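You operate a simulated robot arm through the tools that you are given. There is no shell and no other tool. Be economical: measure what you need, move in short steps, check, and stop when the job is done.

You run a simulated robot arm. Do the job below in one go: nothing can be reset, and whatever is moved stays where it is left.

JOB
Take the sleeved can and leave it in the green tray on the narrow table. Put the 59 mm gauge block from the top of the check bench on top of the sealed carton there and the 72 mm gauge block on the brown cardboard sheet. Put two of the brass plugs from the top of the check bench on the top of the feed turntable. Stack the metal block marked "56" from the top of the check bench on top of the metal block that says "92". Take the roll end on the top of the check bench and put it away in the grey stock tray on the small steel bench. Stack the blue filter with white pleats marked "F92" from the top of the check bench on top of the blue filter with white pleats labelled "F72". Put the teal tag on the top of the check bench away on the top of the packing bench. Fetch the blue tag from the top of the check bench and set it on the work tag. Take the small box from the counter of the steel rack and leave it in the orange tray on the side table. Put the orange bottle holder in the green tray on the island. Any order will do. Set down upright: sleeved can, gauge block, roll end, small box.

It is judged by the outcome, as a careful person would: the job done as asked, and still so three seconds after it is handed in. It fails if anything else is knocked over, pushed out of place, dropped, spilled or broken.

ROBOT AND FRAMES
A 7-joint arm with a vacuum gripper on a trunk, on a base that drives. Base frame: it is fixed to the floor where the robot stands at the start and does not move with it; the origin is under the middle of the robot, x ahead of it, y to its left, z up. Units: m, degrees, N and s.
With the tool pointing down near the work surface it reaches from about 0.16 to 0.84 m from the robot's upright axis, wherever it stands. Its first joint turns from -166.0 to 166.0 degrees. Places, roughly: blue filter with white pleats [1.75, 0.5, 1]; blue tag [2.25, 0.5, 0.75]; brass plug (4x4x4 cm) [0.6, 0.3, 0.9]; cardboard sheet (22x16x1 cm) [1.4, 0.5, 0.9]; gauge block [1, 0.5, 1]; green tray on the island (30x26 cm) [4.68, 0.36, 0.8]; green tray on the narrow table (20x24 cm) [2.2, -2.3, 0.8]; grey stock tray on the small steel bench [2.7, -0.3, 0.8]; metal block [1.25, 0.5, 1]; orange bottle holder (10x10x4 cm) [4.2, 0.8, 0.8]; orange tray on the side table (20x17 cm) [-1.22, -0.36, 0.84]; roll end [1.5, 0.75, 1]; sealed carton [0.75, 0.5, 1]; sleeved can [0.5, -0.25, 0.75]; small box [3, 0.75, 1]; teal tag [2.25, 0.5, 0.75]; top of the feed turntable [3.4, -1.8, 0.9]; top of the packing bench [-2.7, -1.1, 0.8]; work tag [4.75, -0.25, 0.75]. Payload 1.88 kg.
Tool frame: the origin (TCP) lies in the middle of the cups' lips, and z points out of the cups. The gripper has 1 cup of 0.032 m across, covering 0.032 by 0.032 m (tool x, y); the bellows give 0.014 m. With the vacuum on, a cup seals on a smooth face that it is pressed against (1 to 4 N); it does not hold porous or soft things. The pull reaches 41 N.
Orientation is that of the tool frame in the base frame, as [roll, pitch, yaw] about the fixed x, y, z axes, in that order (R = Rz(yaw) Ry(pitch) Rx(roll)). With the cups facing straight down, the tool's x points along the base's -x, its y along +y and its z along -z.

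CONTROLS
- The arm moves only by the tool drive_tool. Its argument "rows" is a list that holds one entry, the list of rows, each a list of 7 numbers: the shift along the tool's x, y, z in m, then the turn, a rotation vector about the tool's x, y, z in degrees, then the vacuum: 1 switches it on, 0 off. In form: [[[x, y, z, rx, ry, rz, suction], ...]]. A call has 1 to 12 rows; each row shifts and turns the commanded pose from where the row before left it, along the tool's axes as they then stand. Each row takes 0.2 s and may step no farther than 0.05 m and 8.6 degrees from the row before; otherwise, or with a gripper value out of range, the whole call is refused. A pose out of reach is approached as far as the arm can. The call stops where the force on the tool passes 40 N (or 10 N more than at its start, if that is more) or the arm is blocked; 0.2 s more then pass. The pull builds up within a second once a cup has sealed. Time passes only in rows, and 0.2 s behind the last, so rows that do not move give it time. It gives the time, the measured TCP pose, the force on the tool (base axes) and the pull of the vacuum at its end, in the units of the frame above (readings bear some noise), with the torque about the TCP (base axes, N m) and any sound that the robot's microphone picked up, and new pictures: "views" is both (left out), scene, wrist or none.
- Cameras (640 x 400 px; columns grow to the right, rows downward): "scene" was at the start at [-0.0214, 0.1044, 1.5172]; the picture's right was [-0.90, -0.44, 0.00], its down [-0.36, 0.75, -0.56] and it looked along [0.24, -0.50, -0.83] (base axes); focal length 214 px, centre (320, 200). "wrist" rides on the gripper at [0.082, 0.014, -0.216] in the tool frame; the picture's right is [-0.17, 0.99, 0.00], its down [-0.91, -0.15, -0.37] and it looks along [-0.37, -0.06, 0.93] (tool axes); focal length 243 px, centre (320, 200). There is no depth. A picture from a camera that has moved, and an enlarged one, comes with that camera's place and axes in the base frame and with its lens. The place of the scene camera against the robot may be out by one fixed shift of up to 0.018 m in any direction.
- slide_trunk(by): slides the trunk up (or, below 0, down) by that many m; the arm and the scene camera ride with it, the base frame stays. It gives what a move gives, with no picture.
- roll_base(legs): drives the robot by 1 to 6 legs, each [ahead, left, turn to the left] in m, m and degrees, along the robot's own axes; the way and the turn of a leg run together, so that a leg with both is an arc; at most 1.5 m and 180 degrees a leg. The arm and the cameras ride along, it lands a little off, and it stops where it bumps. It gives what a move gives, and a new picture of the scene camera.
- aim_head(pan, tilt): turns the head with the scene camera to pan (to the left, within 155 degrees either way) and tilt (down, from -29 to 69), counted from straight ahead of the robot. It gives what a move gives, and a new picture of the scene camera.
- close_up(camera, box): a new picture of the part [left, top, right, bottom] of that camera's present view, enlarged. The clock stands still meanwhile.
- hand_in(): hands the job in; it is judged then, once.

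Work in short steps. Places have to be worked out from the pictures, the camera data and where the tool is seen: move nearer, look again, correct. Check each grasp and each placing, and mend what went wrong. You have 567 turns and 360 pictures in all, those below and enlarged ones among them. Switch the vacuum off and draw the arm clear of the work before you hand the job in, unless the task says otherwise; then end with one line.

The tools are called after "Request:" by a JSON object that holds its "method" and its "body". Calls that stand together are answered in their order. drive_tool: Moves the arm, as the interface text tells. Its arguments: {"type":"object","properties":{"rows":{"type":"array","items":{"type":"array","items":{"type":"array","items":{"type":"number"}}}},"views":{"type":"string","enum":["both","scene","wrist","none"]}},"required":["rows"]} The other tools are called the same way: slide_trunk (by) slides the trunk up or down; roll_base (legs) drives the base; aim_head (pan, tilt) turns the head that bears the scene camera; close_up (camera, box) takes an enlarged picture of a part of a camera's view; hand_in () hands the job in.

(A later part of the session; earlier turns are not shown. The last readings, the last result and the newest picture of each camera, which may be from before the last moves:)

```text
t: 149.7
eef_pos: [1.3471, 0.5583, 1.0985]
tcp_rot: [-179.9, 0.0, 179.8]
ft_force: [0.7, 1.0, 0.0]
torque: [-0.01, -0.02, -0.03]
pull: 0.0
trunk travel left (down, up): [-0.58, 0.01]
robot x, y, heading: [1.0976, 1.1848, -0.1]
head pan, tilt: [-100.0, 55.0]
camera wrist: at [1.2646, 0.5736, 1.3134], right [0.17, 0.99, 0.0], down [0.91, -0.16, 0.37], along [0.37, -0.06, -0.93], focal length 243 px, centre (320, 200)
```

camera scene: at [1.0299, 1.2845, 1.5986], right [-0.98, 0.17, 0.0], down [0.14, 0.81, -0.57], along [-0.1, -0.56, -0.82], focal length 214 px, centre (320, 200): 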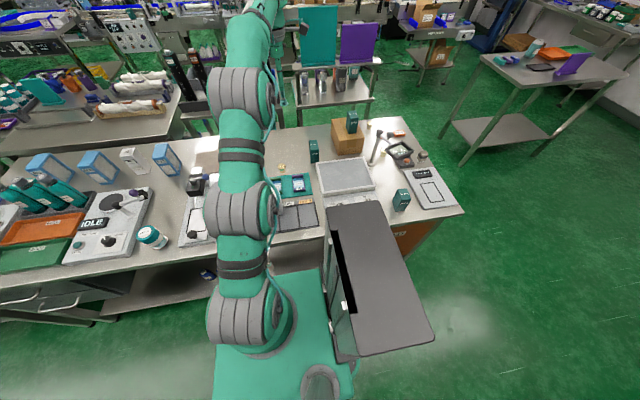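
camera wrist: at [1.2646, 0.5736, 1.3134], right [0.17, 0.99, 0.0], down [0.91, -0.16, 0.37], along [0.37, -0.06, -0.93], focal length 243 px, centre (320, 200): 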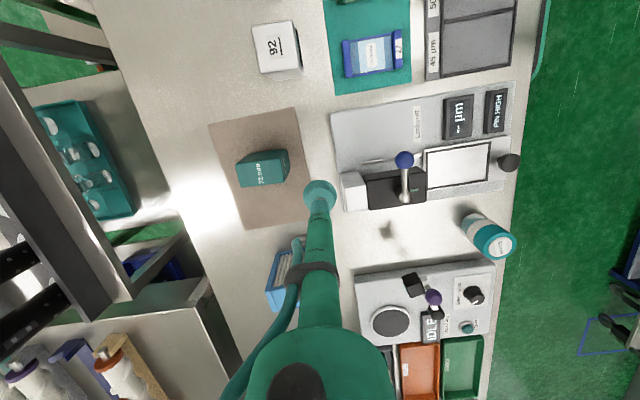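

The 72 mm block is on the sheet. Next, metal block "56": raise, and roll ahead 0.33 m.

Request:
{"method": "drive_tool", "body": {"rows": [[[0, 0.02, -0.04, 0, 0, 0, 0], [0, 0.02, -0.04, 0, 0, 0, 0], [0, 0, 0, 0, 0, 0, 0]]], "views": "none"}}

Request:
{"method": "roll_base", "body": {"legs": [[0.33, 0, 0]]}}

Request:
{"method": "close_up", "body": {"camera": "wrist", "box": [0, 0, 640, 400]}}

```text
t: 150.5
eef_pos: [1.3461, 0.5992, 1.1784]
tcp_rot: [180.0, 0.0, 179.9]
ft_force: [-0.2, 0.5, -0.9]
torque: [0.01, -0.01, -0.03]
pull: 0.1
trunk travel left (down, up): [-0.58, 0.01]
robot x, y, heading: [1.0915, 1.1867, -0.0]
head pan, tilt: [-100.0, 55.0]
```

```text
t: 152.7
eef_pos: [1.6772, 0.5989, 1.1781]
tcp_rot: [-179.8, -0.1, 180.0]
ft_force: [0.5, 0.8, 1.0]
torque: [0.0, 0.0, 0.0]
pull: 0.1
trunk travel left (down, up): [-0.58, 0.01]
robot x, y, heading: [1.4259, 1.1874, -0.1]
head pan, tilt: [-100.0, 55.0]
camera scene: at [1.3595, 1.2842, 1.5986], right [-0.98, 0.17, 0.0], down [0.14, 0.81, -0.57], along [-0.1, -0.56, -0.82], focal length 214 px, centre (320, 200)
```

scene: 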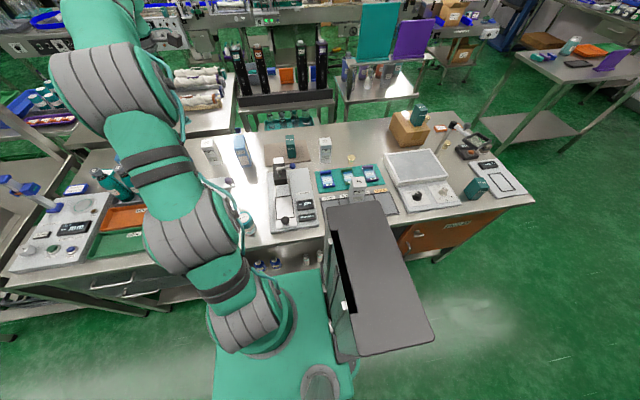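

```text
1.00 times, centred on (320, 200) of wrist (not enlarged: the box is as wide or as high as the picture)
camera zoom: at [1.595, 0.6127, 1.3933], right [0.17, 0.99, 0.0], down [0.91, -0.15, 0.37], along [0.37, -0.06, -0.93], focal length 243 px, centre (320, 200)
```

zoom: 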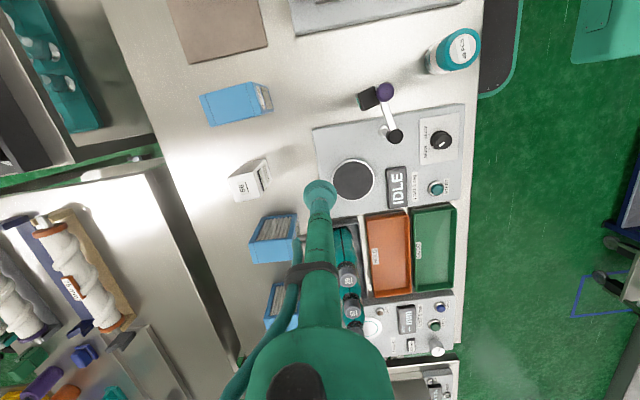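

Request:
{"method": "close_up", "body": {"camera": "wrist", "box": [180, 60, 340, 160]}}

Request:
{"method": "close_up", "body": {"camera": "wrist", "box": [200, 140, 400, 340]}}

Request:
{"method": "close_up", "body": {"camera": "wrist", "box": [380, 0, 540, 100]}}

```text
4.00 times, centred on (260, 110) of wrist
camera zoom: at [1.595, 0.6127, 1.3933], right [0.17, 0.99, 0.0], down [0.91, -0.15, 0.37], along [0.37, -0.06, -0.93], focal length 970 px, centre (560, 560)
```

zoom: 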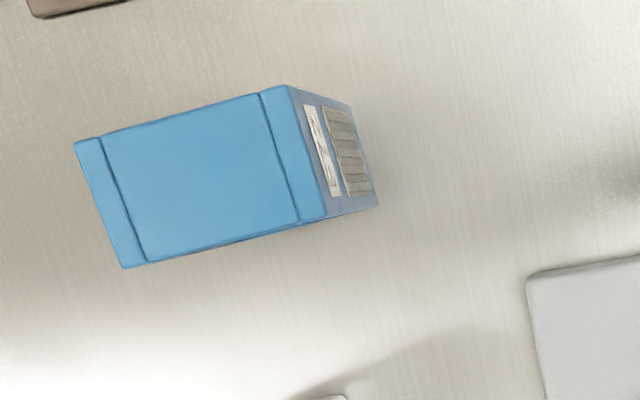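

```text
2.00 times, centred on (300, 240) of wrist
camera zoom: at [1.595, 0.6127, 1.3933], right [0.17, 0.99, 0.0], down [0.91, -0.15, 0.37], along [0.37, -0.06, -0.93], focal length 485 px, centre (360, 120)
```

zoom: 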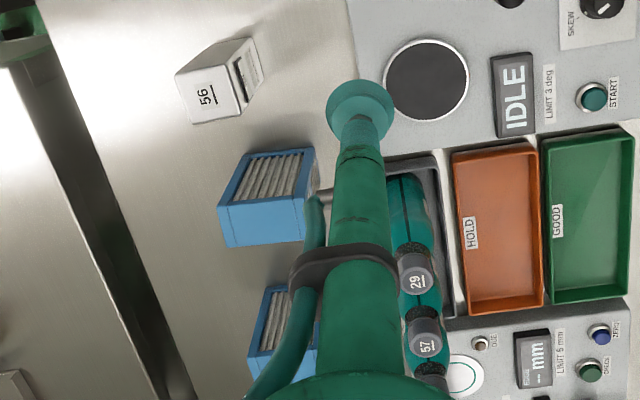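

```text
4.00 times, centred on (460, 50) of wrist
camera zoom: at [1.595, 0.6127, 1.3933], right [0.17, 0.99, 0.0], down [0.91, -0.15, 0.37], along [0.37, -0.06, -0.93], focal length 970 px, centre (-240, 800)
```

zoom: 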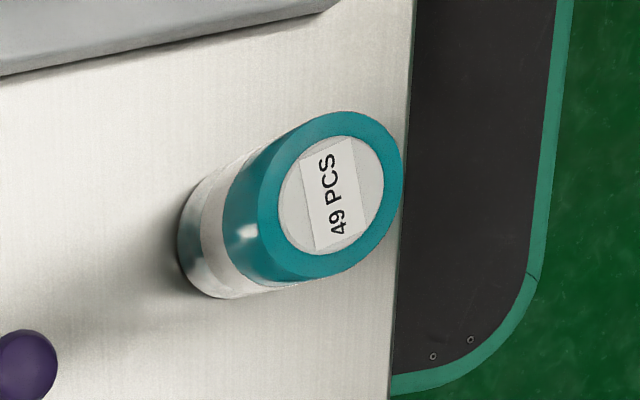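

The "49 PCS" teal/white roll by the bench edge matches the contents of the grey stock tray, so that's the roll end. Block 56's top is at about (1.71,0.46). I roll 0.1 m further and move over the block.

Request:
{"method": "roll_base", "body": {"legs": [[0.12, 0, 0]]}}

Request:
{"method": "drive_tool", "body": {"rows": [[[0.022, -0.03, 0.01, 0, 0, 0, 0], [0.022, -0.03, 0.02, 0, 0, 0, 0], [0.022, -0.035, 0.025, 0, 0, 0, 0], [0.022, -0.035, 0.02, 0, 0, 0, 0], [0, 0, 0, 0, 0, 0, 0]]], "views": "none"}}

Request:
{"method": "close_up", "body": {"camera": "wrist", "box": [200, 80, 440, 230]}}

```text
t: 153.9
eef_pos: [1.7992, 0.5987, 1.1793]
tcp_rot: [-179.8, -0.1, 179.9]
ft_force: [0.5, 0.2, 0.1]
torque: [0.0, 0.0, 0.0]
pull: 0.0
trunk travel left (down, up): [-0.58, 0.01]
robot x, y, heading: [1.545, 1.1887, -0.1]
head pan, tilt: [-100.0, 55.0]
camera scene: at [1.4811, 1.2841, 1.5986], right [-0.98, 0.17, 0.0], down [0.14, 0.81, -0.57], along [-0.1, -0.56, -0.82], focal length 214 px, centre (320, 200)
```

scene: 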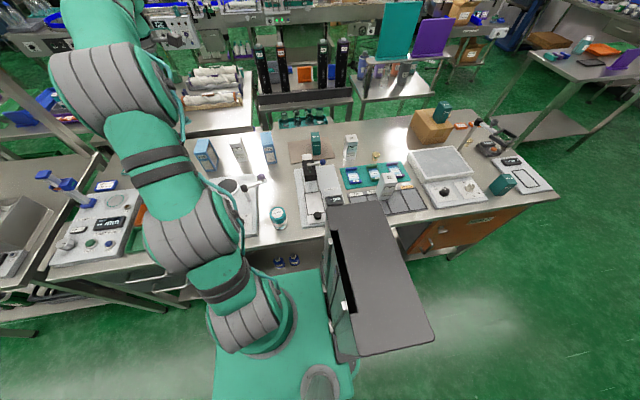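

```text
t: 155.1
eef_pos: [1.7092, 0.4695, 1.1047]
tcp_rot: [-179.9, 0.0, -180.0]
ft_force: [-0.5, 0.2, -0.8]
torque: [-0.01, -0.01, 0.01]
pull: 0.1
trunk travel left (down, up): [-0.58, 0.01]
robot x, y, heading: [1.5492, 1.188, 0.1]
head pan, tilt: [-100.0, 55.0]
```

```text
2.67 times, centred on (320, 155) of wrist
camera zoom: at [1.6275, 0.4831, 1.3195], right [0.17, 0.99, 0.0], down [0.91, -0.15, 0.37], along [0.37, -0.06, -0.93], focal length 647 px, centre (320, 320)
```

zoom: 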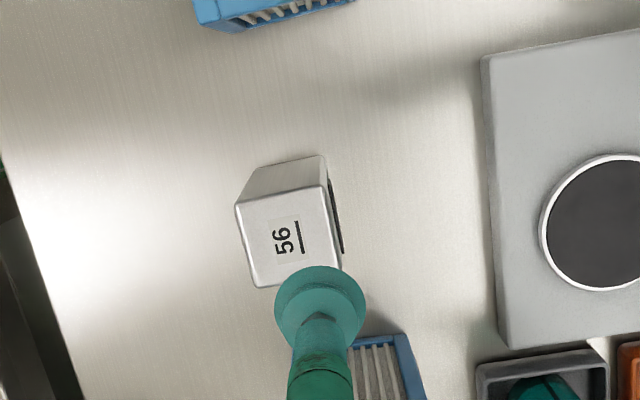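

Block 56 top at (1.714,0.451,0.973). Align and descend near.

Request:
{"method": "drive_tool", "body": {"rows": [[[-0.005, -0.018, 0.03, 0, 0, 0, 0], [0, 0, 0.03, 0, 0, 0, 0], [0, 0, 0.015, 0, 0, 0, 0], [0, 0, 0, 0, 0, 0, 0]]], "views": "none"}}

Request:
{"method": "close_up", "body": {"camera": "wrist", "box": [250, 120, 400, 220]}}

```text
t: 156.1
eef_pos: [1.7141, 0.45, 1.0298]
tcp_rot: [-179.9, 0.0, 179.9]
ft_force: [0.2, -0.2, -0.6]
torque: [0.02, -0.02, 0.02]
pull: 0.1
trunk travel left (down, up): [-0.58, 0.01]
robot x, y, heading: [1.5483, 1.189, 0.3]
head pan, tilt: [-100.0, 55.0]
```

```text
4.00 times, centred on (325, 170) of wrist
camera zoom: at [1.6331, 0.4651, 1.2442], right [0.17, 0.99, 0.0], down [0.91, -0.15, 0.37], along [0.37, -0.06, -0.93], focal length 970 px, centre (300, 320)
```

zoom: 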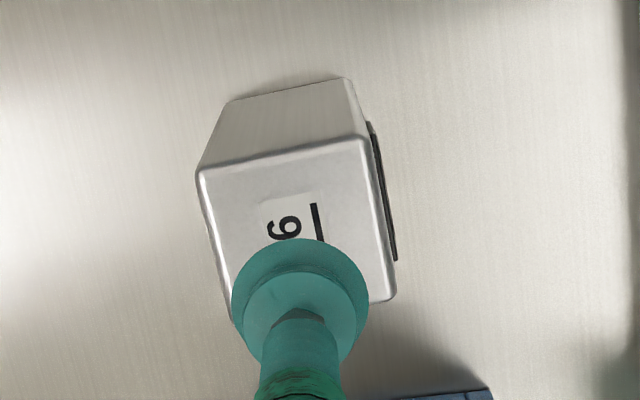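

Request:
{"method": "drive_tool", "body": {"rows": [[[0, 0, 0.03, 0, 0, 0, 1], [0, 0, 0.015, 0, 0, 0, 1], [0, 0, 0.005, 0, 0, 0, 1], [0, 0, 0, 0, 0, 0, 1], [0, 0, 0, 0, 0, 0, 1]]], "views": "none"}}

```text
t: 157.3
eef_pos: [1.715, 0.4508, 0.9778]
tcp_rot: [180.0, 0.1, 179.9]
ft_force: [0.2, -0.6, 0.9]
torque: [-0.01, -0.01, 0.02]
pull: 40.5
trunk travel left (down, up): [-0.58, 0.01]
robot x, y, heading: [1.5437, 1.1901, 0.2]
head pan, tilt: [-100.0, 55.0]
```

Sealed. Lift, pull in, and roll back 0.2 m toward block 92.

Request:
{"method": "drive_tool", "body": {"rows": [[[0, 0, -0.02, 0, 0, 0, 1], [0, 0, -0.04, 0, 0, 0, 1], [0, 0.01, -0.045, 0, 0, 0, 1], [0, 0.02, -0.045, 0, 0, 0, 1], [0, 0.03, -0.035, 0, 0, 0, 1], [0, 0.03, -0.02, 0, 0, 0, 1], [0, 0, 0, 0, 0, 0, 1]]], "views": "none"}}

Request:
{"method": "roll_base", "body": {"legs": [[-0.25, 0, 0]]}}

Request:
{"method": "drive_tool", "body": {"rows": [[[0.045, 0, 0, 0, 0, 0, 1], [0.045, 0, 0, 0, 0, 0, 1], [0.045, 0, 0, 0, 0, 0, 1], [0.045, 0, 0, 0, 0, 0, 1], [0, 0, 0, 0, 0, 0, 1]]], "views": "wrist"}}

```text
t: 158.9
eef_pos: [1.7144, 0.5422, 1.184]
tcp_rot: [-179.9, -0.1, 180.0]
ft_force: [-0.1, -0.3, -4.3]
torque: [0.02, -0.01, 0.01]
pull: 40.6
trunk travel left (down, up): [-0.58, 0.01]
robot x, y, heading: [1.5476, 1.1847, 0.1]
head pan, tilt: [-100.0, 55.0]
```

```text
t: 160.7
eef_pos: [1.4669, 0.5415, 1.1828]
tcp_rot: [-180.0, -0.1, -179.9]
ft_force: [0.1, 0.5, -4.7]
torque: [0.02, -0.06, 0.02]
pull: 40.7
trunk travel left (down, up): [-0.58, 0.01]
robot x, y, heading: [1.2937, 1.1852, -0.1]
head pan, tilt: [-100.0, 55.0]
camera scene: at [1.2301, 1.2836, 1.5986], right [-0.99, 0.17, 0.0], down [0.14, 0.81, -0.57], along [-0.1, -0.56, -0.82], focal length 214 px, centre (320, 200)
```

scene: 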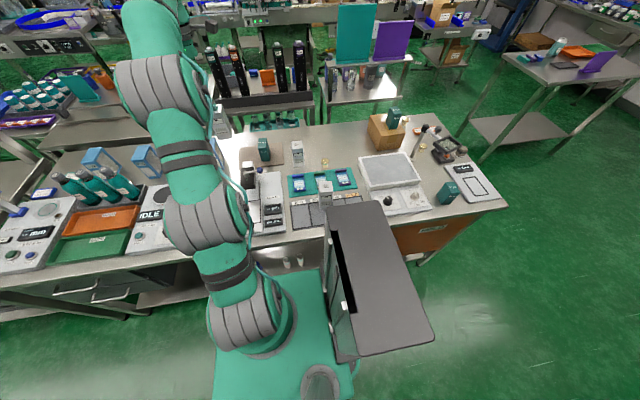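

```text
t: 161.9
eef_pos: [1.2869, 0.5421, 1.1838]
tcp_rot: [-180.0, 0.0, -179.9]
ft_force: [0.0, 0.0, -3.6]
torque: [0.04, 0.0, 0.03]
pull: 40.8
trunk travel left (down, up): [-0.58, 0.01]
robot x, y, heading: [1.2992, 1.1857, 0.2]
head pan, tilt: [-100.0, 55.0]
camera wrist: at [1.2046, 0.5553, 1.3986], right [0.16, 0.99, 0.0], down [0.91, -0.15, 0.37], along [0.37, -0.06, -0.93], focal length 243 px, centre (320, 200)
```

wrist: 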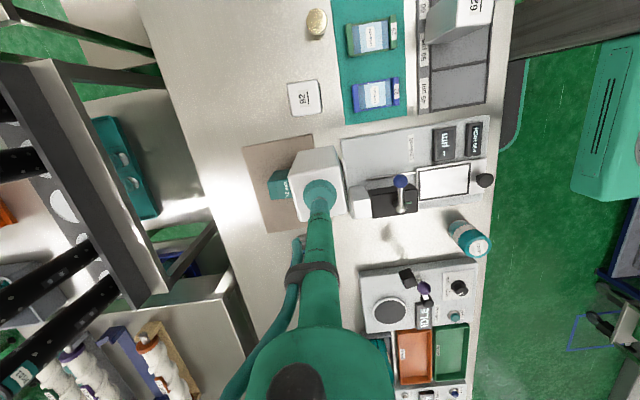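

Request:
{"method": "close_up", "body": {"camera": "wrist", "box": [260, 60, 360, 130]}}

```text
5.71 times, centred on (310, 95) of wrist
camera zoom: at [1.2046, 0.5553, 1.3986], right [0.16, 0.99, 0.0], down [0.91, -0.15, 0.37], along [0.37, -0.06, -0.93], focal length 1386 px, centre (377, 800)
```

zoom: 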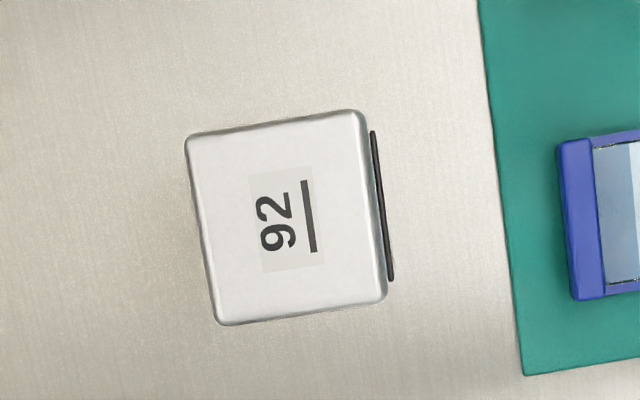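

92 top centre ≈(1.196,0.5315). Move over and lower to z 1.10.

Request:
{"method": "drive_tool", "body": {"rows": [[[0.045, -0.005, 0, 0, 0, 0, 1], [0.046, -0.006, 0, 0, 0, 0, 1], [0, 0, 0.03, 0, 0, 0, 1], [0, 0, 0.03, 0, 0, 0, 1], [0, 0, 0.015, 0, 0, 0, 1], [0, 0, 0, 0, 0, 0, 1]]], "views": "none"}}

Request:
{"method": "close_up", "body": {"camera": "wrist", "box": [220, 100, 420, 225]}}

```text
t: 163.3
eef_pos: [1.1966, 0.5301, 1.11]
tcp_rot: [-179.9, 0.0, -179.9]
ft_force: [-0.6, 0.0, -4.2]
torque: [0.0, -0.02, 0.01]
pull: 41.2
trunk travel left (down, up): [-0.58, 0.01]
robot x, y, heading: [1.2971, 1.1858, 0.2]
head pan, tilt: [-100.0, 55.0]
```

```text
3.20 times, centred on (320, 162) of wrist
camera zoom: at [1.1141, 0.5438, 1.3244], right [0.16, 0.99, 0.0], down [0.91, -0.15, 0.37], along [0.37, -0.06, -0.93], focal length 776 px, centre (320, 320)
```

zoom: 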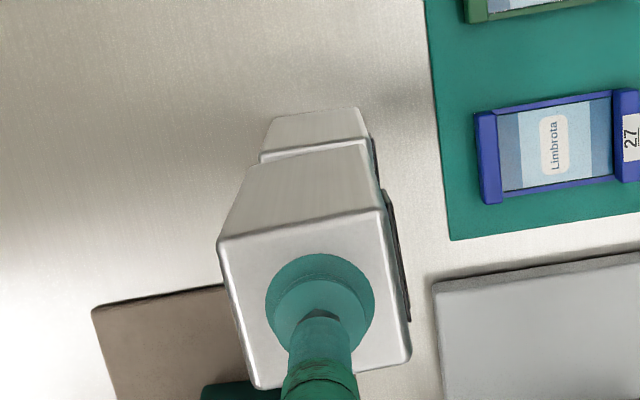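

Alignment within ~4 mm; nudge and lower in small steps.

Request:
{"method": "drive_tool", "body": {"rows": [[[-0.003, 0.003, 0.02, 0, 0, 0, 1], [0, 0, 0.01, 0, 0, 0, 1], [0, 0, 0.005, 0, 0, 0, 1], [0, 0, 0, 0, 0, 0, 1]]], "views": "none"}}

Request:
{"method": "drive_tool", "body": {"rows": [[[0, 0, 0.004, 0, 0, 0, 1], [0, 0, 0.003, 0, 0, 0, 1], [0, 0, 0, 0, 0, 0, 1]]], "views": "none"}}

```text
t: 164.3
eef_pos: [1.1976, 0.5336, 1.0781]
tcp_rot: [-179.4, -0.1, -179.8]
ft_force: [-0.4, -4.3, 33.0]
torque: [-0.16, -0.02, -0.04]
pull: 40.7
trunk travel left (down, up): [-0.58, 0.01]
robot x, y, heading: [1.2937, 1.1894, -0.1]
head pan, tilt: [-100.0, 55.0]
```

```text
t: 165.0
eef_pos: [1.1974, 0.5306, 1.0755]
tcp_rot: [-179.0, -0.3, -179.9]
ft_force: [0.6, 2.1, 10.4]
torque: [-0.03, -0.08, -0.03]
pull: 40.1
trunk travel left (down, up): [-0.58, 0.01]
robot x, y, heading: [1.2965, 1.191, -0.1]
head pan, tilt: [-100.0, 55.0]
stopped in row 3: the force on the tool passed its limit at 44 N (the readings are from after the stop); the commanded pose is now the measured one
```

Contact came at z≈1.078. Look before releasing.

Request:
{"method": "close_up", "body": {"camera": "wrist", "box": [220, 100, 420, 225]}}

```text
3.20 times, centred on (320, 162) of wrist
camera zoom: at [1.1172, 0.5481, 1.2902], right [0.16, 0.99, -0.02], down [0.92, -0.15, 0.37], along [0.37, -0.08, -0.93], focal length 776 px, centre (320, 320)
```

zoom: 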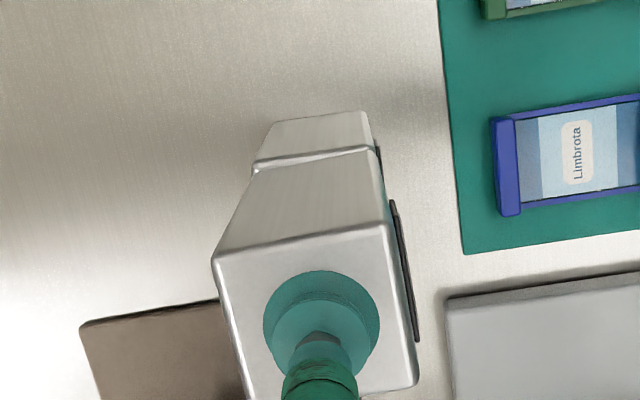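

Edges coincide well. Relax the pressing and release.

Request:
{"method": "drive_tool", "body": {"rows": [[[0, 0, -0.002, 0, 0, 0, 1], [0, 0, 0, 0, 0, 0, 1]]], "views": "none"}}

```text
t: 165.6
eef_pos: [1.1987, 0.5312, 1.0752]
tcp_rot: [-179.3, -0.2, -179.9]
ft_force: [1.0, 1.1, 8.7]
torque: [-0.05, -0.11, 0.06]
pull: 40.4
trunk travel left (down, up): [-0.58, 0.01]
robot x, y, heading: [1.2937, 1.1843, 0.4]
head pan, tilt: [-100.0, 55.0]
```

Request:
{"method": "drive_tool", "body": {"rows": [[[0, 0, -0.001, 0, 0, 0, 0], [0, 0, 0, 0, 0, 0, 0], [0, 0, 0, 0, 0, 0, 0], [0, 0, 0, 0, 0, 0, 0], [0, 0, -0.004, 0, 0, 0, 0], [0, 0, -0.01, 0, 0, 0, 0], [0, 0, -0.03, 0, 0, 0, 0], [0, 0.02, -0.03, 0, 0, 0, 0], [0, 0.02, -0.03, 0, 0, 0, 0]]], "views": "wrist"}}

```text
t: 167.6
eef_pos: [1.1978, 0.574, 1.1794]
tcp_rot: [-179.3, -0.2, -179.9]
ft_force: [-0.7, 1.0, 0.1]
torque: [0.01, 0.02, -0.03]
pull: 0.3
trunk travel left (down, up): [-0.58, 0.01]
robot x, y, heading: [1.2957, 1.1822, 0.3]
head pan, tilt: [-100.0, 55.0]
camera wrist: at [1.1169, 0.5898, 1.3943], right [0.16, 0.99, -0.01], down [0.92, -0.15, 0.37], along [0.37, -0.07, -0.93], focal length 243 px, centre (320, 200)
```

wrist: 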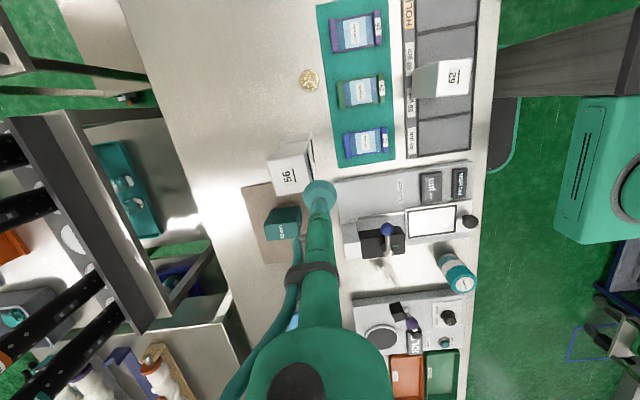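

Stack 92/56 good. Now the filters: fix the small tilt, raise, and roll ahead 0.42 m.

Request:
{"method": "drive_tool", "body": {"rows": [[[0, 0, -0.03, -0.7, 0.2, 0, 0], [0, 0.02, -0.03, 0, 0, 0, 0]]], "views": "none"}}

Request:
{"method": "roll_base", "body": {"legs": [[0.42, 0, 0]]}}

Request:
{"method": "close_up", "body": {"camera": "wrist", "box": [100, 50, 420, 250]}}

```text
t: 168.2
eef_pos: [1.1984, 0.5943, 1.2391]
tcp_rot: [-180.0, -0.4, -180.0]
ft_force: [1.0, 0.7, -0.1]
torque: [0.02, 0.0, -0.03]
pull: 0.0
trunk travel left (down, up): [-0.58, 0.01]
robot x, y, heading: [1.2934, 1.187, 0.1]
head pan, tilt: [-100.0, 55.0]
```

```text
t: 170.8
eef_pos: [1.6225, 0.5958, 1.2382]
tcp_rot: [180.0, -0.5, -179.8]
ft_force: [-0.2, -0.2, -0.2]
torque: [0.02, 0.01, 0.04]
pull: 0.0
trunk travel left (down, up): [-0.58, 0.01]
robot x, y, heading: [1.7193, 1.1876, 0.1]
head pan, tilt: [-100.0, 55.0]
camera scene: at [1.6525, 1.2847, 1.5986], right [-0.99, 0.17, 0.0], down [0.14, 0.81, -0.57], along [-0.1, -0.57, -0.82], focal length 214 px, centre (320, 200)
```

scene: 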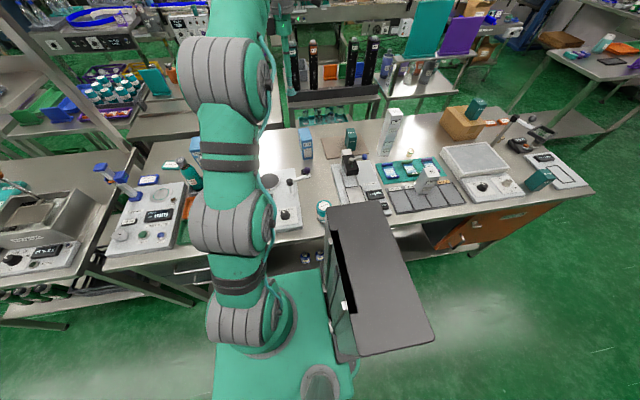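

```text
2.00 times, centred on (260, 150) of wrist
camera zoom: at [1.5414, 0.6085, 1.4542], right [0.16, 0.99, 0.0], down [0.92, -0.15, 0.37], along [0.36, -0.06, -0.93], focal length 485 px, centre (440, 300)
```

zoom: 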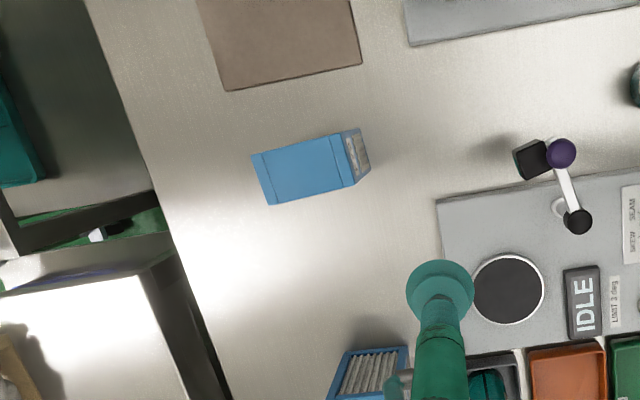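

Request:
{"method": "drive_tool", "body": {"rows": [[[-0.045, 0, 0, 0, -0.5, 0, 0], [-0.045, 0, 0, 0, 0, 0, 0], [-0.045, 0, 0, 0, 0, 0, 0], [-0.045, 0, 0, 0, 0, 0, 0], [-0.045, 0, 0, 0, 0, 0, 0], [-0.045, 0, 0, 0, 0, 0, 0], [-0.045, 0, 0, 0, 0, 0, 0], [-0.045, 0, 0, 0, 0, 0, 0], [0, 0, 0, 0, 0, 0, 0]]], "views": "wrist"}}

Request:
{"method": "close_up", "body": {"camera": "wrist", "box": [180, 0, 380, 125]}}

```text
t: 172.8
eef_pos: [1.9805, 0.5962, 1.2401]
tcp_rot: [-180.0, 0.0, -179.9]
ft_force: [0.9, -0.2, 1.1]
torque: [0.03, 0.03, 0.0]
pull: 0.1
trunk travel left (down, up): [-0.58, 0.01]
robot x, y, heading: [1.7198, 1.1907, 0.3]
head pan, tilt: [-100.0, 55.0]
camera wrist: at [1.8987, 0.6096, 1.4546], right [0.16, 0.99, 0.0], down [0.91, -0.15, 0.38], along [0.37, -0.06, -0.93], focal length 243 px, centre (320, 200)
```

wrist: 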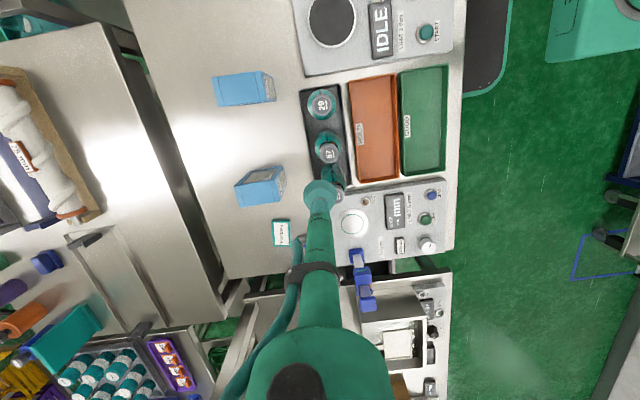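

```text
3.20 times, centred on (280, 62) of wrist
camera zoom: at [1.8987, 0.6096, 1.4546], right [0.16, 0.99, 0.0], down [0.91, -0.15, 0.38], along [0.37, -0.06, -0.93], focal length 776 px, centre (448, 640)
```

zoom: 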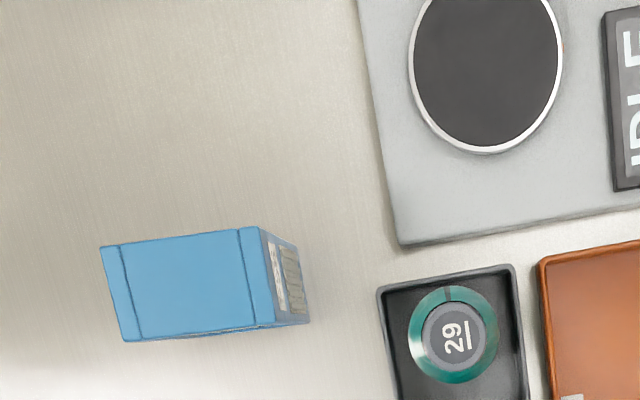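

Labels face north; I pull the arm back toward me so the wrist camera sees those faces.

Request:
{"method": "drive_tool", "body": {"rows": [[[0, 0.045, 0, 0, 0, 0, 0], [0, 0.045, 0, 0, 0, 0, 0], [0, 0.045, 0, 0, 0, 0, 0], [0, 0.045, 0, 0, 0, 0, 0], [0, 0.045, 0, 0, 0, 0, 0], [0, 0.045, 0, 0, 0, 0, 0], [0, 0.045, 0, 0, 0, 0, 0], [0, 0, 0, 0, 0, 0, 0]]], "views": "wrist"}}

Request:
{"method": "close_up", "body": {"camera": "wrist", "box": [60, 60, 260, 220]}}

```text
t: 174.6
eef_pos: [1.9804, 0.9116, 1.2391]
tcp_rot: [-180.0, 0.1, -179.8]
ft_force: [0.8, 0.5, 0.2]
torque: [-0.02, -0.01, -0.02]
pull: 0.0
trunk travel left (down, up): [-0.58, 0.01]
robot x, y, heading: [1.7175, 1.1895, 0.2]
head pan, tilt: [-100.0, 55.0]
camera wrist: at [1.8985, 0.9258, 1.4522], right [0.16, 0.99, 0.0], down [0.91, -0.15, 0.38], along [0.37, -0.06, -0.93], focal length 243 px, centre (320, 200)
```

wrist: 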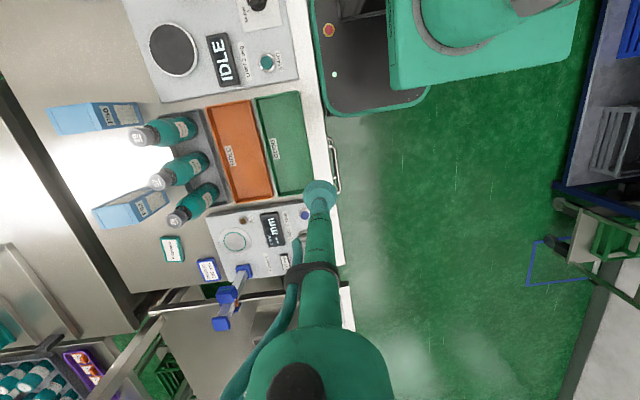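

```text
2.50 times, centred on (160, 140) of wrist
camera zoom: at [1.8985, 0.9258, 1.4522], right [0.16, 0.99, 0.0], down [0.91, -0.15, 0.38], along [0.37, -0.06, -0.93], focal length 606 px, centre (720, 350)
```

zoom: 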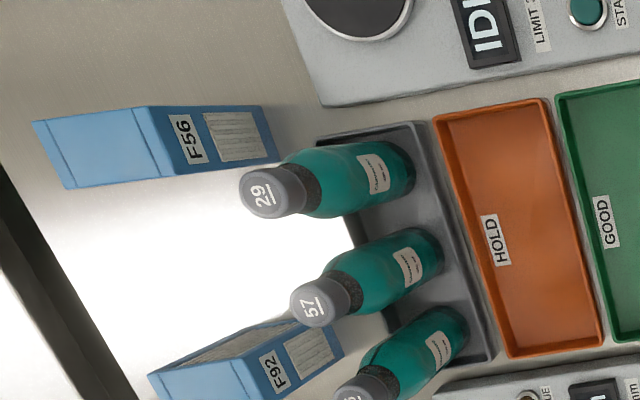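

F92 is the third filter (x≈2.0). I roll 0.2 m further and bring the arm over it.

Request:
{"method": "roll_base", "body": {"legs": [[0.2, 0, 0]]}}

Request:
{"method": "drive_tool", "body": {"rows": [[[0.03, -0.038, 0, 0, 0, 0, 0], [0.03, -0.038, 0, 0, 0, 0, 0], [0.03, -0.038, 0, 0, 0, 0, 0], [0.03, -0.038, 0, 0, 0, 0, 0], [0.03, -0.038, 0, 0, 0, 0, 0], [0.03, -0.038, 0, 0, 0, 0, 0], [0.03, -0.038, 0, 0, 0, 0, 0], [0.0, -0.045, 0, 0, 0, 0, 0], [0, 0, 0, 0, 0, 0, 0]]], "views": "wrist"}}

Request:
{"method": "close_up", "body": {"camera": "wrist", "box": [180, 80, 380, 205]}}

```text
t: 176.2
eef_pos: [2.1812, 0.9123, 1.2375]
tcp_rot: [180.0, 0.2, -179.8]
ft_force: [1.1, 0.7, -1.0]
torque: [-0.02, 0.0, 0.01]
pull: 0.1
trunk travel left (down, up): [-0.58, 0.01]
robot x, y, heading: [1.9134, 1.1919, 0.3]
head pan, tilt: [-100.0, 55.0]
camera scene: at [1.8527, 1.2856, 1.5986], right [-0.99, 0.17, 0.0], down [0.14, 0.81, -0.57], along [-0.1, -0.57, -0.82], focal length 214 px, centre (320, 200)
```

scene: 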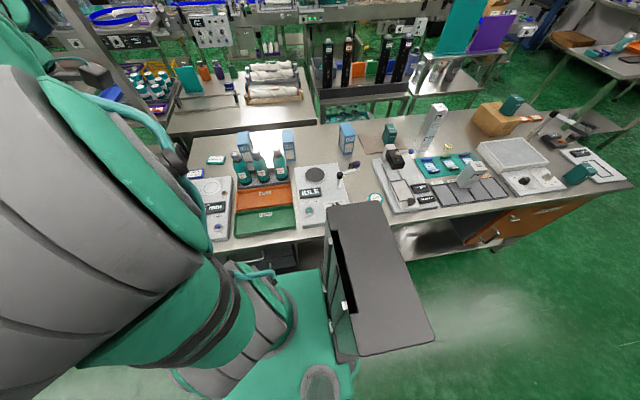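

```text
t: 178.2
eef_pos: [1.9701, 0.5999, 1.2352]
tcp_rot: [179.9, 0.1, -179.8]
ft_force: [-0.2, -0.9, -0.6]
torque: [0.01, 0.03, 0.01]
pull: 0.1
trunk travel left (down, up): [-0.58, 0.01]
robot x, y, heading: [1.9181, 1.1929, 0.3]
head pan, tilt: [-100.0, 55.0]
camera wrist: at [1.8886, 0.6128, 1.4506], right [0.16, 0.99, 0.0], down [0.91, -0.15, 0.38], along [0.37, -0.06, -0.93], focal length 243 px, centre (320, 200)
```

wrist: 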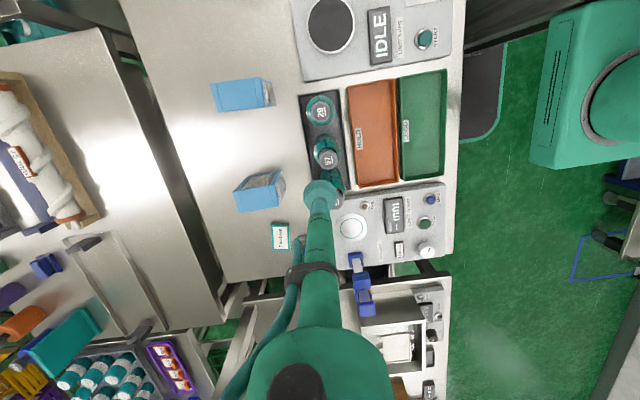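

```text
3.20 times, centred on (280, 142) of wrist
camera zoom: at [1.8886, 0.6128, 1.4506], right [0.16, 0.99, 0.0], down [0.91, -0.15, 0.38], along [0.37, -0.06, -0.93], focal length 776 px, centre (448, 384)
```

zoom: 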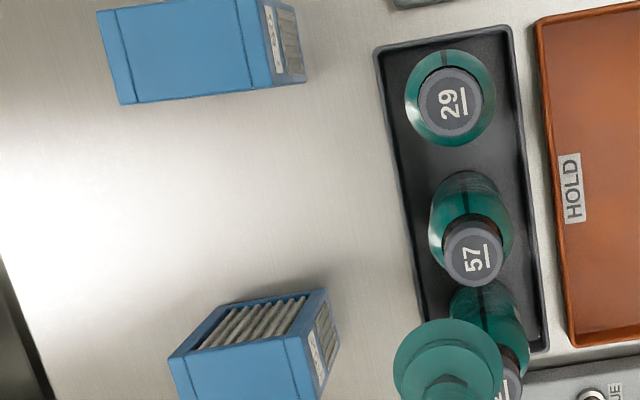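

Request:
{"method": "close_up", "body": {"camera": "wrist", "box": [210, 150, 322, 220]}}

```text
5.71 times, centred on (266, 185) of wrist
camera zoom: at [1.8886, 0.6128, 1.4506], right [0.16, 0.99, 0.0], down [0.91, -0.15, 0.38], along [0.37, -0.06, -0.93], focal length 1386 px, centre (629, 286)
```

zoom: 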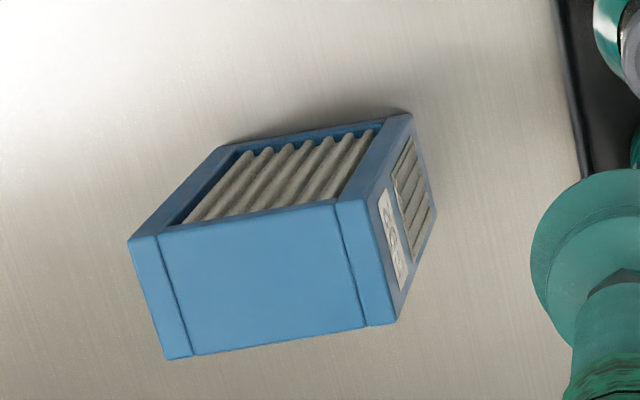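

F92 top centre ≈(2.046,0.4575,1.0). Approach clear of the bottles, then descend.

Request:
{"method": "drive_tool", "body": {"rows": [[[-0.02, -0.04, 0.0, 0, 0, 0, 0], [-0.02, -0.04, 0.02, 0, 0, 0, 0], [-0.02, -0.035, 0.03, 0, 0, 0, 0], [-0.016, -0.02, 0.04, 0, 0, 0, 0], [0, -0.007, 0.04, 0, 0, 0, 0], [0, 0, 0.03, 0, 0, 0, 0], [0, 0, 0, 0, 0, 0, 0]]], "views": "none"}}

Request:
{"method": "close_up", "body": {"camera": "wrist", "box": [230, 110, 410, 220]}}

```text
refused: row 3 steps farther than a row can; nothing moved
```

```text
3.56 times, centred on (320, 165) of wrist
camera zoom: at [1.8886, 0.6128, 1.4506], right [0.16, 0.99, 0.0], down [0.91, -0.15, 0.38], along [0.37, -0.06, -0.93], focal length 863 px, centre (320, 324)
```

zoom: 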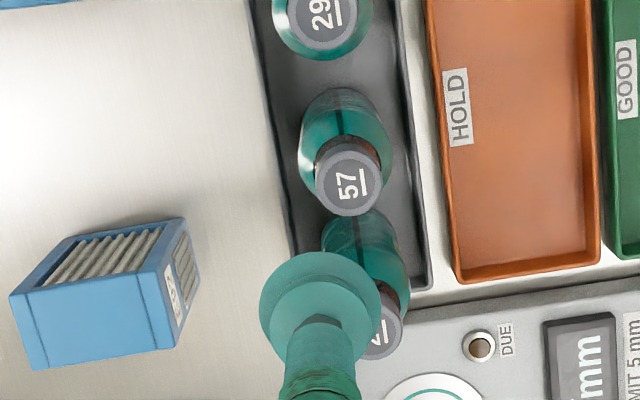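

Request:
{"method": "drive_tool", "body": {"rows": [[[-0.02, -0.04, 0.0, 0, 0, 0, 0], [-0.02, -0.04, 0.02, 0, 0, 0, 0], [-0.02, -0.035, 0.02, 0, 0, 0, 0], [-0.016, -0.02, 0.04, 0, 0, 0, 0], [0, -0.007, 0.045, 0, 0, 0, 0], [0, 0, 0.035, 0, 0, 0, 0], [0, 0, 0, 0, 0, 0, 0]]], "views": "none"}}

Request:
{"method": "close_up", "body": {"camera": "wrist", "box": [230, 110, 410, 220]}}

```text
t: 179.8
eef_pos: [2.049, 0.4686, 1.0701]
tcp_rot: [-180.0, 0.1, -179.8]
ft_force: [0.1, -0.1, 0.3]
torque: [0.0, -0.06, 0.0]
pull: 0.0
out of reach, approached as far as the arm can: row 3
trunk travel left (down, up): [-0.58, 0.01]
robot x, y, heading: [1.9186, 1.1846, 0.1]
head pan, tilt: [-100.0, 55.0]
```

```text
3.56 times, centred on (320, 165) of wrist
camera zoom: at [1.9665, 0.4828, 1.2847], right [0.16, 0.99, 0.0], down [0.91, -0.15, 0.38], along [0.37, -0.06, -0.93], focal length 863 px, centre (320, 324)
```

zoom: 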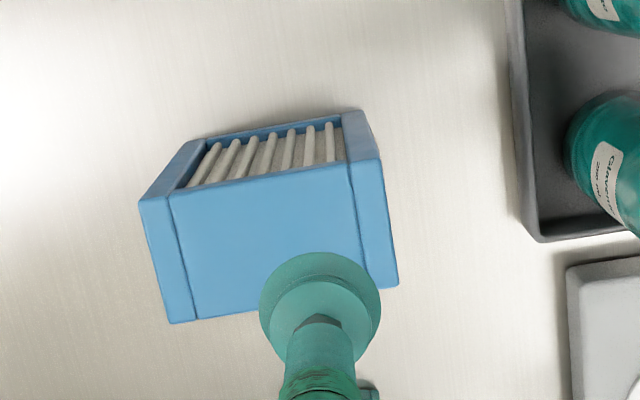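

Refined centre (2.0525,0.451,0.982). Align, descend with vacuum.

Request:
{"method": "drive_tool", "body": {"rows": [[[-0.0035, -0.0175, 0.03, 0, 0, 0, 0], [0, 0, 0.025, 0, 0, 0, 1], [0, 0, 0.02, 0, 0, 0, 1], [0, 0, 0.006, 0, 0, 0, 1], [0, 0, 0.004, 0, 0, 0, 1], [0, 0, 0, 0, 0, 0, 1]]], "views": "none"}}

```text
t: 181.2
eef_pos: [2.0537, 0.4528, 0.9858]
tcp_rot: [179.9, 0.1, -179.8]
ft_force: [0.4, 1.3, 0.0]
torque: [-0.01, -0.01, 0.03]
pull: 0.1
trunk travel left (down, up): [-0.58, 0.01]
robot x, y, heading: [1.9184, 1.1888, 0.3]
head pan, tilt: [-100.0, 55.0]
```

Request:
{"method": "drive_tool", "body": {"rows": [[[0, 0, 0.005, 0, 0, 0, 1], [0, 0, 0.004, 0, 0, 0, 1], [0, 0, 0, 0, 0, 0, 1], [0, 0, 0, 0, 0, 0, 1]]], "views": "none"}}

```text
t: 182.2
eef_pos: [2.0527, 0.4525, 0.9788]
tcp_rot: [-179.9, 0.1, -179.8]
ft_force: [-0.2, 0.0, 10.7]
torque: [0.01, 0.05, -0.09]
pull: 40.9
trunk travel left (down, up): [-0.58, 0.01]
robot x, y, heading: [1.9206, 1.1923, 0.1]
head pan, tilt: [-100.0, 55.0]
```

Sealed. Lift high and pull in, then roll back 0.33 m toward F72.

Request:
{"method": "drive_tool", "body": {"rows": [[[0, 0, -0.02, 0, 0, 0, 1], [0, 0, -0.04, 0, 0, 0, 1], [0, 0.01, -0.045, 0, 0, 0, 1], [0, 0.015, -0.045, 0, 0, 0, 1], [0.01, 0.025, -0.04, 0, 0, 0, 1], [0.02, 0.02, -0.04, 0, 0, 0, 1], [0.03, 0.02, -0.02, 0, 0, 0, 1], [0, 0, 0, 0, 0, 0, 1]]], "views": "wrist"}}

```text
t: 184.0
eef_pos: [1.993, 0.5435, 1.2276]
tcp_rot: [179.9, 0.2, -179.7]
ft_force: [-0.4, 0.0, -0.9]
torque: [-0.01, 0.01, -0.01]
pull: 40.6
trunk travel left (down, up): [-0.58, 0.01]
robot x, y, heading: [1.9186, 1.1887, 0.3]
head pan, tilt: [-100.0, 55.0]
camera wrist: at [1.9101, 0.5559, 1.4424], right [0.16, 0.99, 0.0], down [0.91, -0.15, 0.38], along [0.37, -0.06, -0.93], focal length 243 px, centre (320, 200)
```

wrist: 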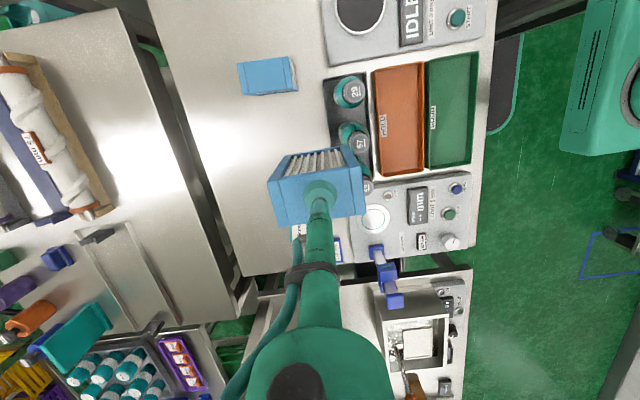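

Request:
{"method": "roll_base", "body": {"legs": [[-0.3, 0, 0]]}}

Request:
{"method": "close_up", "body": {"camera": "wrist", "box": [200, 0, 400, 140]}}

```text
t: 186.1
eef_pos: [1.6931, 0.5411, 1.2262]
tcp_rot: [-180.0, 0.1, -179.8]
ft_force: [-0.1, 0.3, -1.1]
torque: [-0.01, 0.01, -0.01]
pull: 40.7
trunk travel left (down, up): [-0.58, 0.01]
robot x, y, heading: [1.622, 1.184, 0.2]
head pan, tilt: [-100.0, 55.0]
camera scene: at [1.5542, 1.2846, 1.5985], right [-0.99, 0.17, 0.0], down [0.14, 0.81, -0.57], along [-0.1, -0.57, -0.82], focal length 214 px, centre (320, 200)
```

scene: 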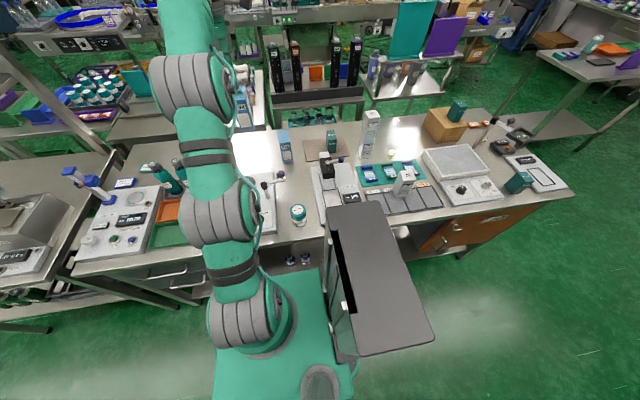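

```text
2.86 times, centred on (300, 70) of wrist
camera zoom: at [1.6113, 0.5545, 1.4423], right [0.16, 0.99, 0.0], down [0.91, -0.15, 0.38], along [0.37, -0.06, -0.93], focal length 693 px, centre (377, 571)
```

zoom: 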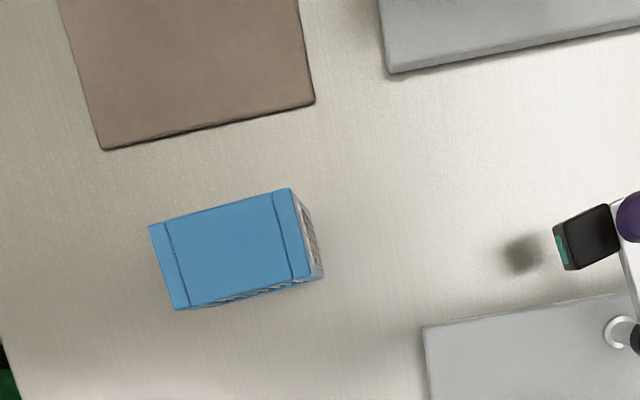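

F72 top centre ≈(1.576,0.471), needing ~2° turn. Carry F92 over it.

Request:
{"method": "drive_tool", "body": {"rows": [[[0.039, -0.01, 0, 0, 0, -1, 1], [0.039, -0.01, 0.015, 0, 0, -1, 1], [0.039, -0.015, 0.025, 0, 0, 0, 1], [0, -0.015, 0.035, 0, 0, 0, 1], [0, -0.02, 0.025, 0, 0, 0, 1], [0, 0, 0, 0, 0, 0, 1]]], "views": "none"}}

Request:
{"method": "close_up", "body": {"camera": "wrist", "box": [220, 90, 420, 225]}}

```text
t: 187.5
eef_pos: [1.58, 0.4688, 1.1264]
tcp_rot: [-179.9, 0.1, -178.0]
ft_force: [-1.6, 0.6, -2.1]
torque: [0.05, 0.01, -0.01]
pull: 40.8
trunk travel left (down, up): [-0.58, 0.01]
robot x, y, heading: [1.6187, 1.1892, 0.2]
head pan, tilt: [-100.0, 55.0]
```

```text
2.96 times, centred on (320, 158) of wrist
camera zoom: at [1.4963, 0.4792, 1.3414], right [0.13, 0.99, 0.0], down [0.92, -0.12, 0.38], along [0.37, -0.05, -0.93], focal length 719 px, centre (320, 326)
```

zoom: 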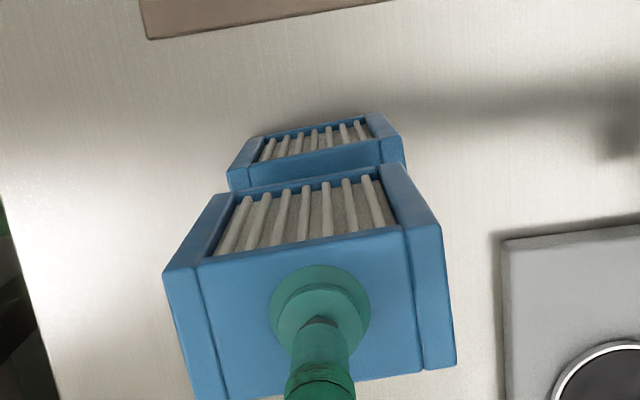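

Nearly aligned; nudge (-4,+3) mm and 1°, then lower in small steps.

Request:
{"method": "drive_tool", "body": {"rows": [[[0.004, 0.0035, 0.02, 0, 0, -0.8, 1], [0, 0, 0.015, 0, 0, 0, 1], [0, 0, 0, 0, 0, 0, 1]]], "views": "none"}}

Request:
{"method": "close_up", "body": {"camera": "wrist", "box": [220, 90, 420, 225]}}

```text
t: 188.3
eef_pos: [1.5753, 0.4722, 1.0978]
tcp_rot: [-179.4, -0.1, -176.9]
ft_force: [0.4, -0.4, 28.4]
torque: [0.08, -0.03, -0.02]
pull: 41.0
trunk travel left (down, up): [-0.58, 0.01]
robot x, y, heading: [1.6209, 1.1865, 0.1]
head pan, tilt: [-100.0, 55.0]
```

```text
2.96 times, centred on (320, 158) of wrist
camera zoom: at [1.4924, 0.484, 1.313], right [0.11, 0.99, -0.01], down [0.92, -0.1, 0.38], along [0.37, -0.05, -0.93], focal length 719 px, centre (320, 326)
```

zoom: 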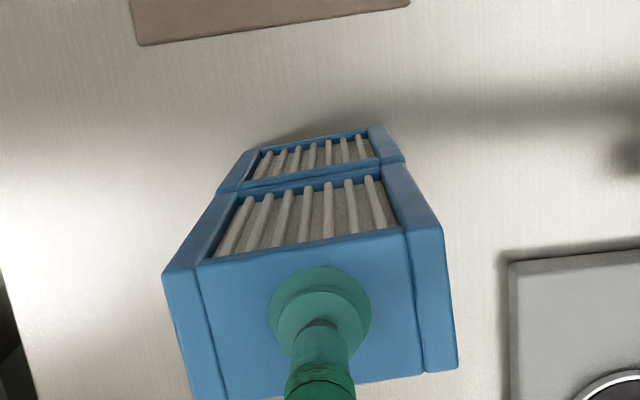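

It has landed aligned. Relax, release, lift.

Request:
{"method": "drive_tool", "body": {"rows": [[[0, 0, -0.003, 0, 0, 0, 1], [0, 0, -0.001, 0, 0, 0, 0], [0, 0, 0, 0, 0, 0, 0], [0, 0, 0, 0, 0, 0, 0], [0, 0, 0, 0, 0, 0, 0], [0, 0, -0.005, 0, 0, 0, 0], [0, 0, -0.01, 0, 0, 0, 0], [0, 0.02, -0.03, 0, 0, 0, 0], [0, 0.03, -0.03, 0, 0, 0, 0], [0, 0.03, -0.03, 0, 0, 2.8, 0]]], "views": "wrist"}}

```text
t: 190.5
eef_pos: [1.5726, 0.5533, 1.2021]
tcp_rot: [179.9, 0.2, -179.8]
ft_force: [0.1, -0.6, -0.8]
torque: [-0.02, 0.0, -0.05]
pull: 0.1
trunk travel left (down, up): [-0.58, 0.01]
robot x, y, heading: [1.6198, 1.1841, 0.2]
head pan, tilt: [-100.0, 55.0]
camera wrist: at [1.4903, 0.5667, 1.4165], right [0.16, 0.99, 0.0], down [0.91, -0.15, 0.38], along [0.37, -0.06, -0.93], focal length 243 px, centre (320, 200)
```

wrist: 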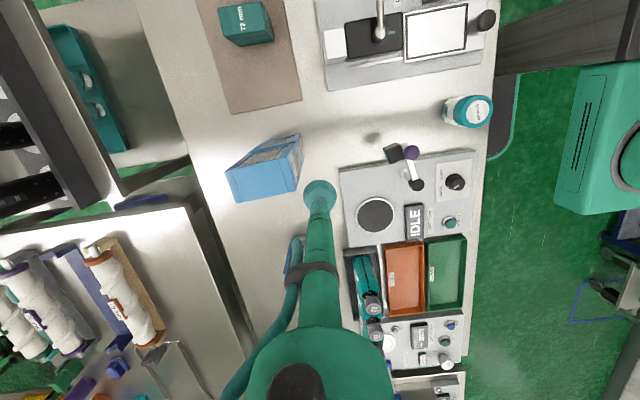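

F92 sits on F72. Next, the blue tag near (2.27,0.56): roll ahead 0.6 m.

Request:
{"method": "roll_base", "body": {"legs": [[0.6, 0, 0]]}}

Request:
{"method": "close_up", "body": {"camera": "wrist", "box": [150, 100, 450, 290]}}

```text
t: 193.9
eef_pos: [2.1747, 0.5543, 1.2023]
tcp_rot: [179.9, 0.1, -179.7]
ft_force: [-0.3, 0.8, 0.4]
torque: [0.02, 0.04, -0.02]
pull: 0.0
trunk travel left (down, up): [-0.58, 0.01]
robot x, y, heading: [2.2225, 1.1896, 0.3]
head pan, tilt: [-100.0, 55.0]
camera scene: at [2.1532, 1.2869, 1.5986], right [-0.99, 0.17, 0.0], down [0.14, 0.81, -0.57], along [-0.1, -0.57, -0.82], focal length 214 px, centre (320, 200)
```

scene: 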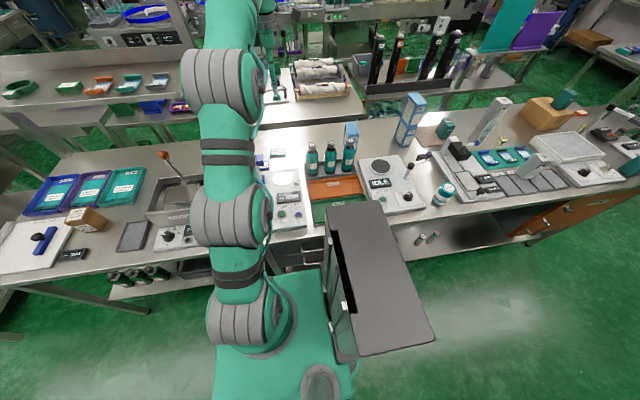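

```text
2.11 times, centred on (300, 195) of wrist
camera zoom: at [2.091, 0.5681, 1.4163], right [0.16, 0.99, 0.0], down [0.91, -0.15, 0.38], along [0.37, -0.06, -0.93], focal length 511 px, centre (362, 210)
```

zoom: 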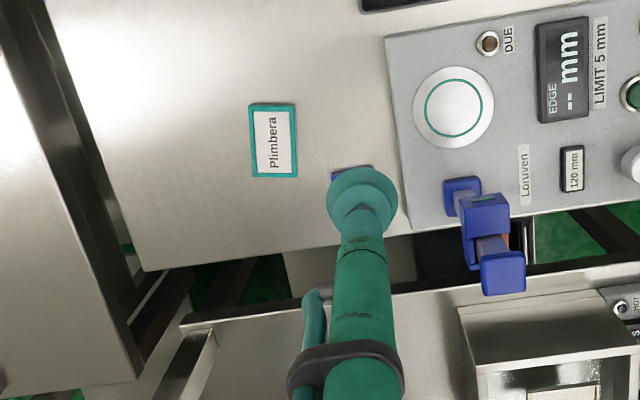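

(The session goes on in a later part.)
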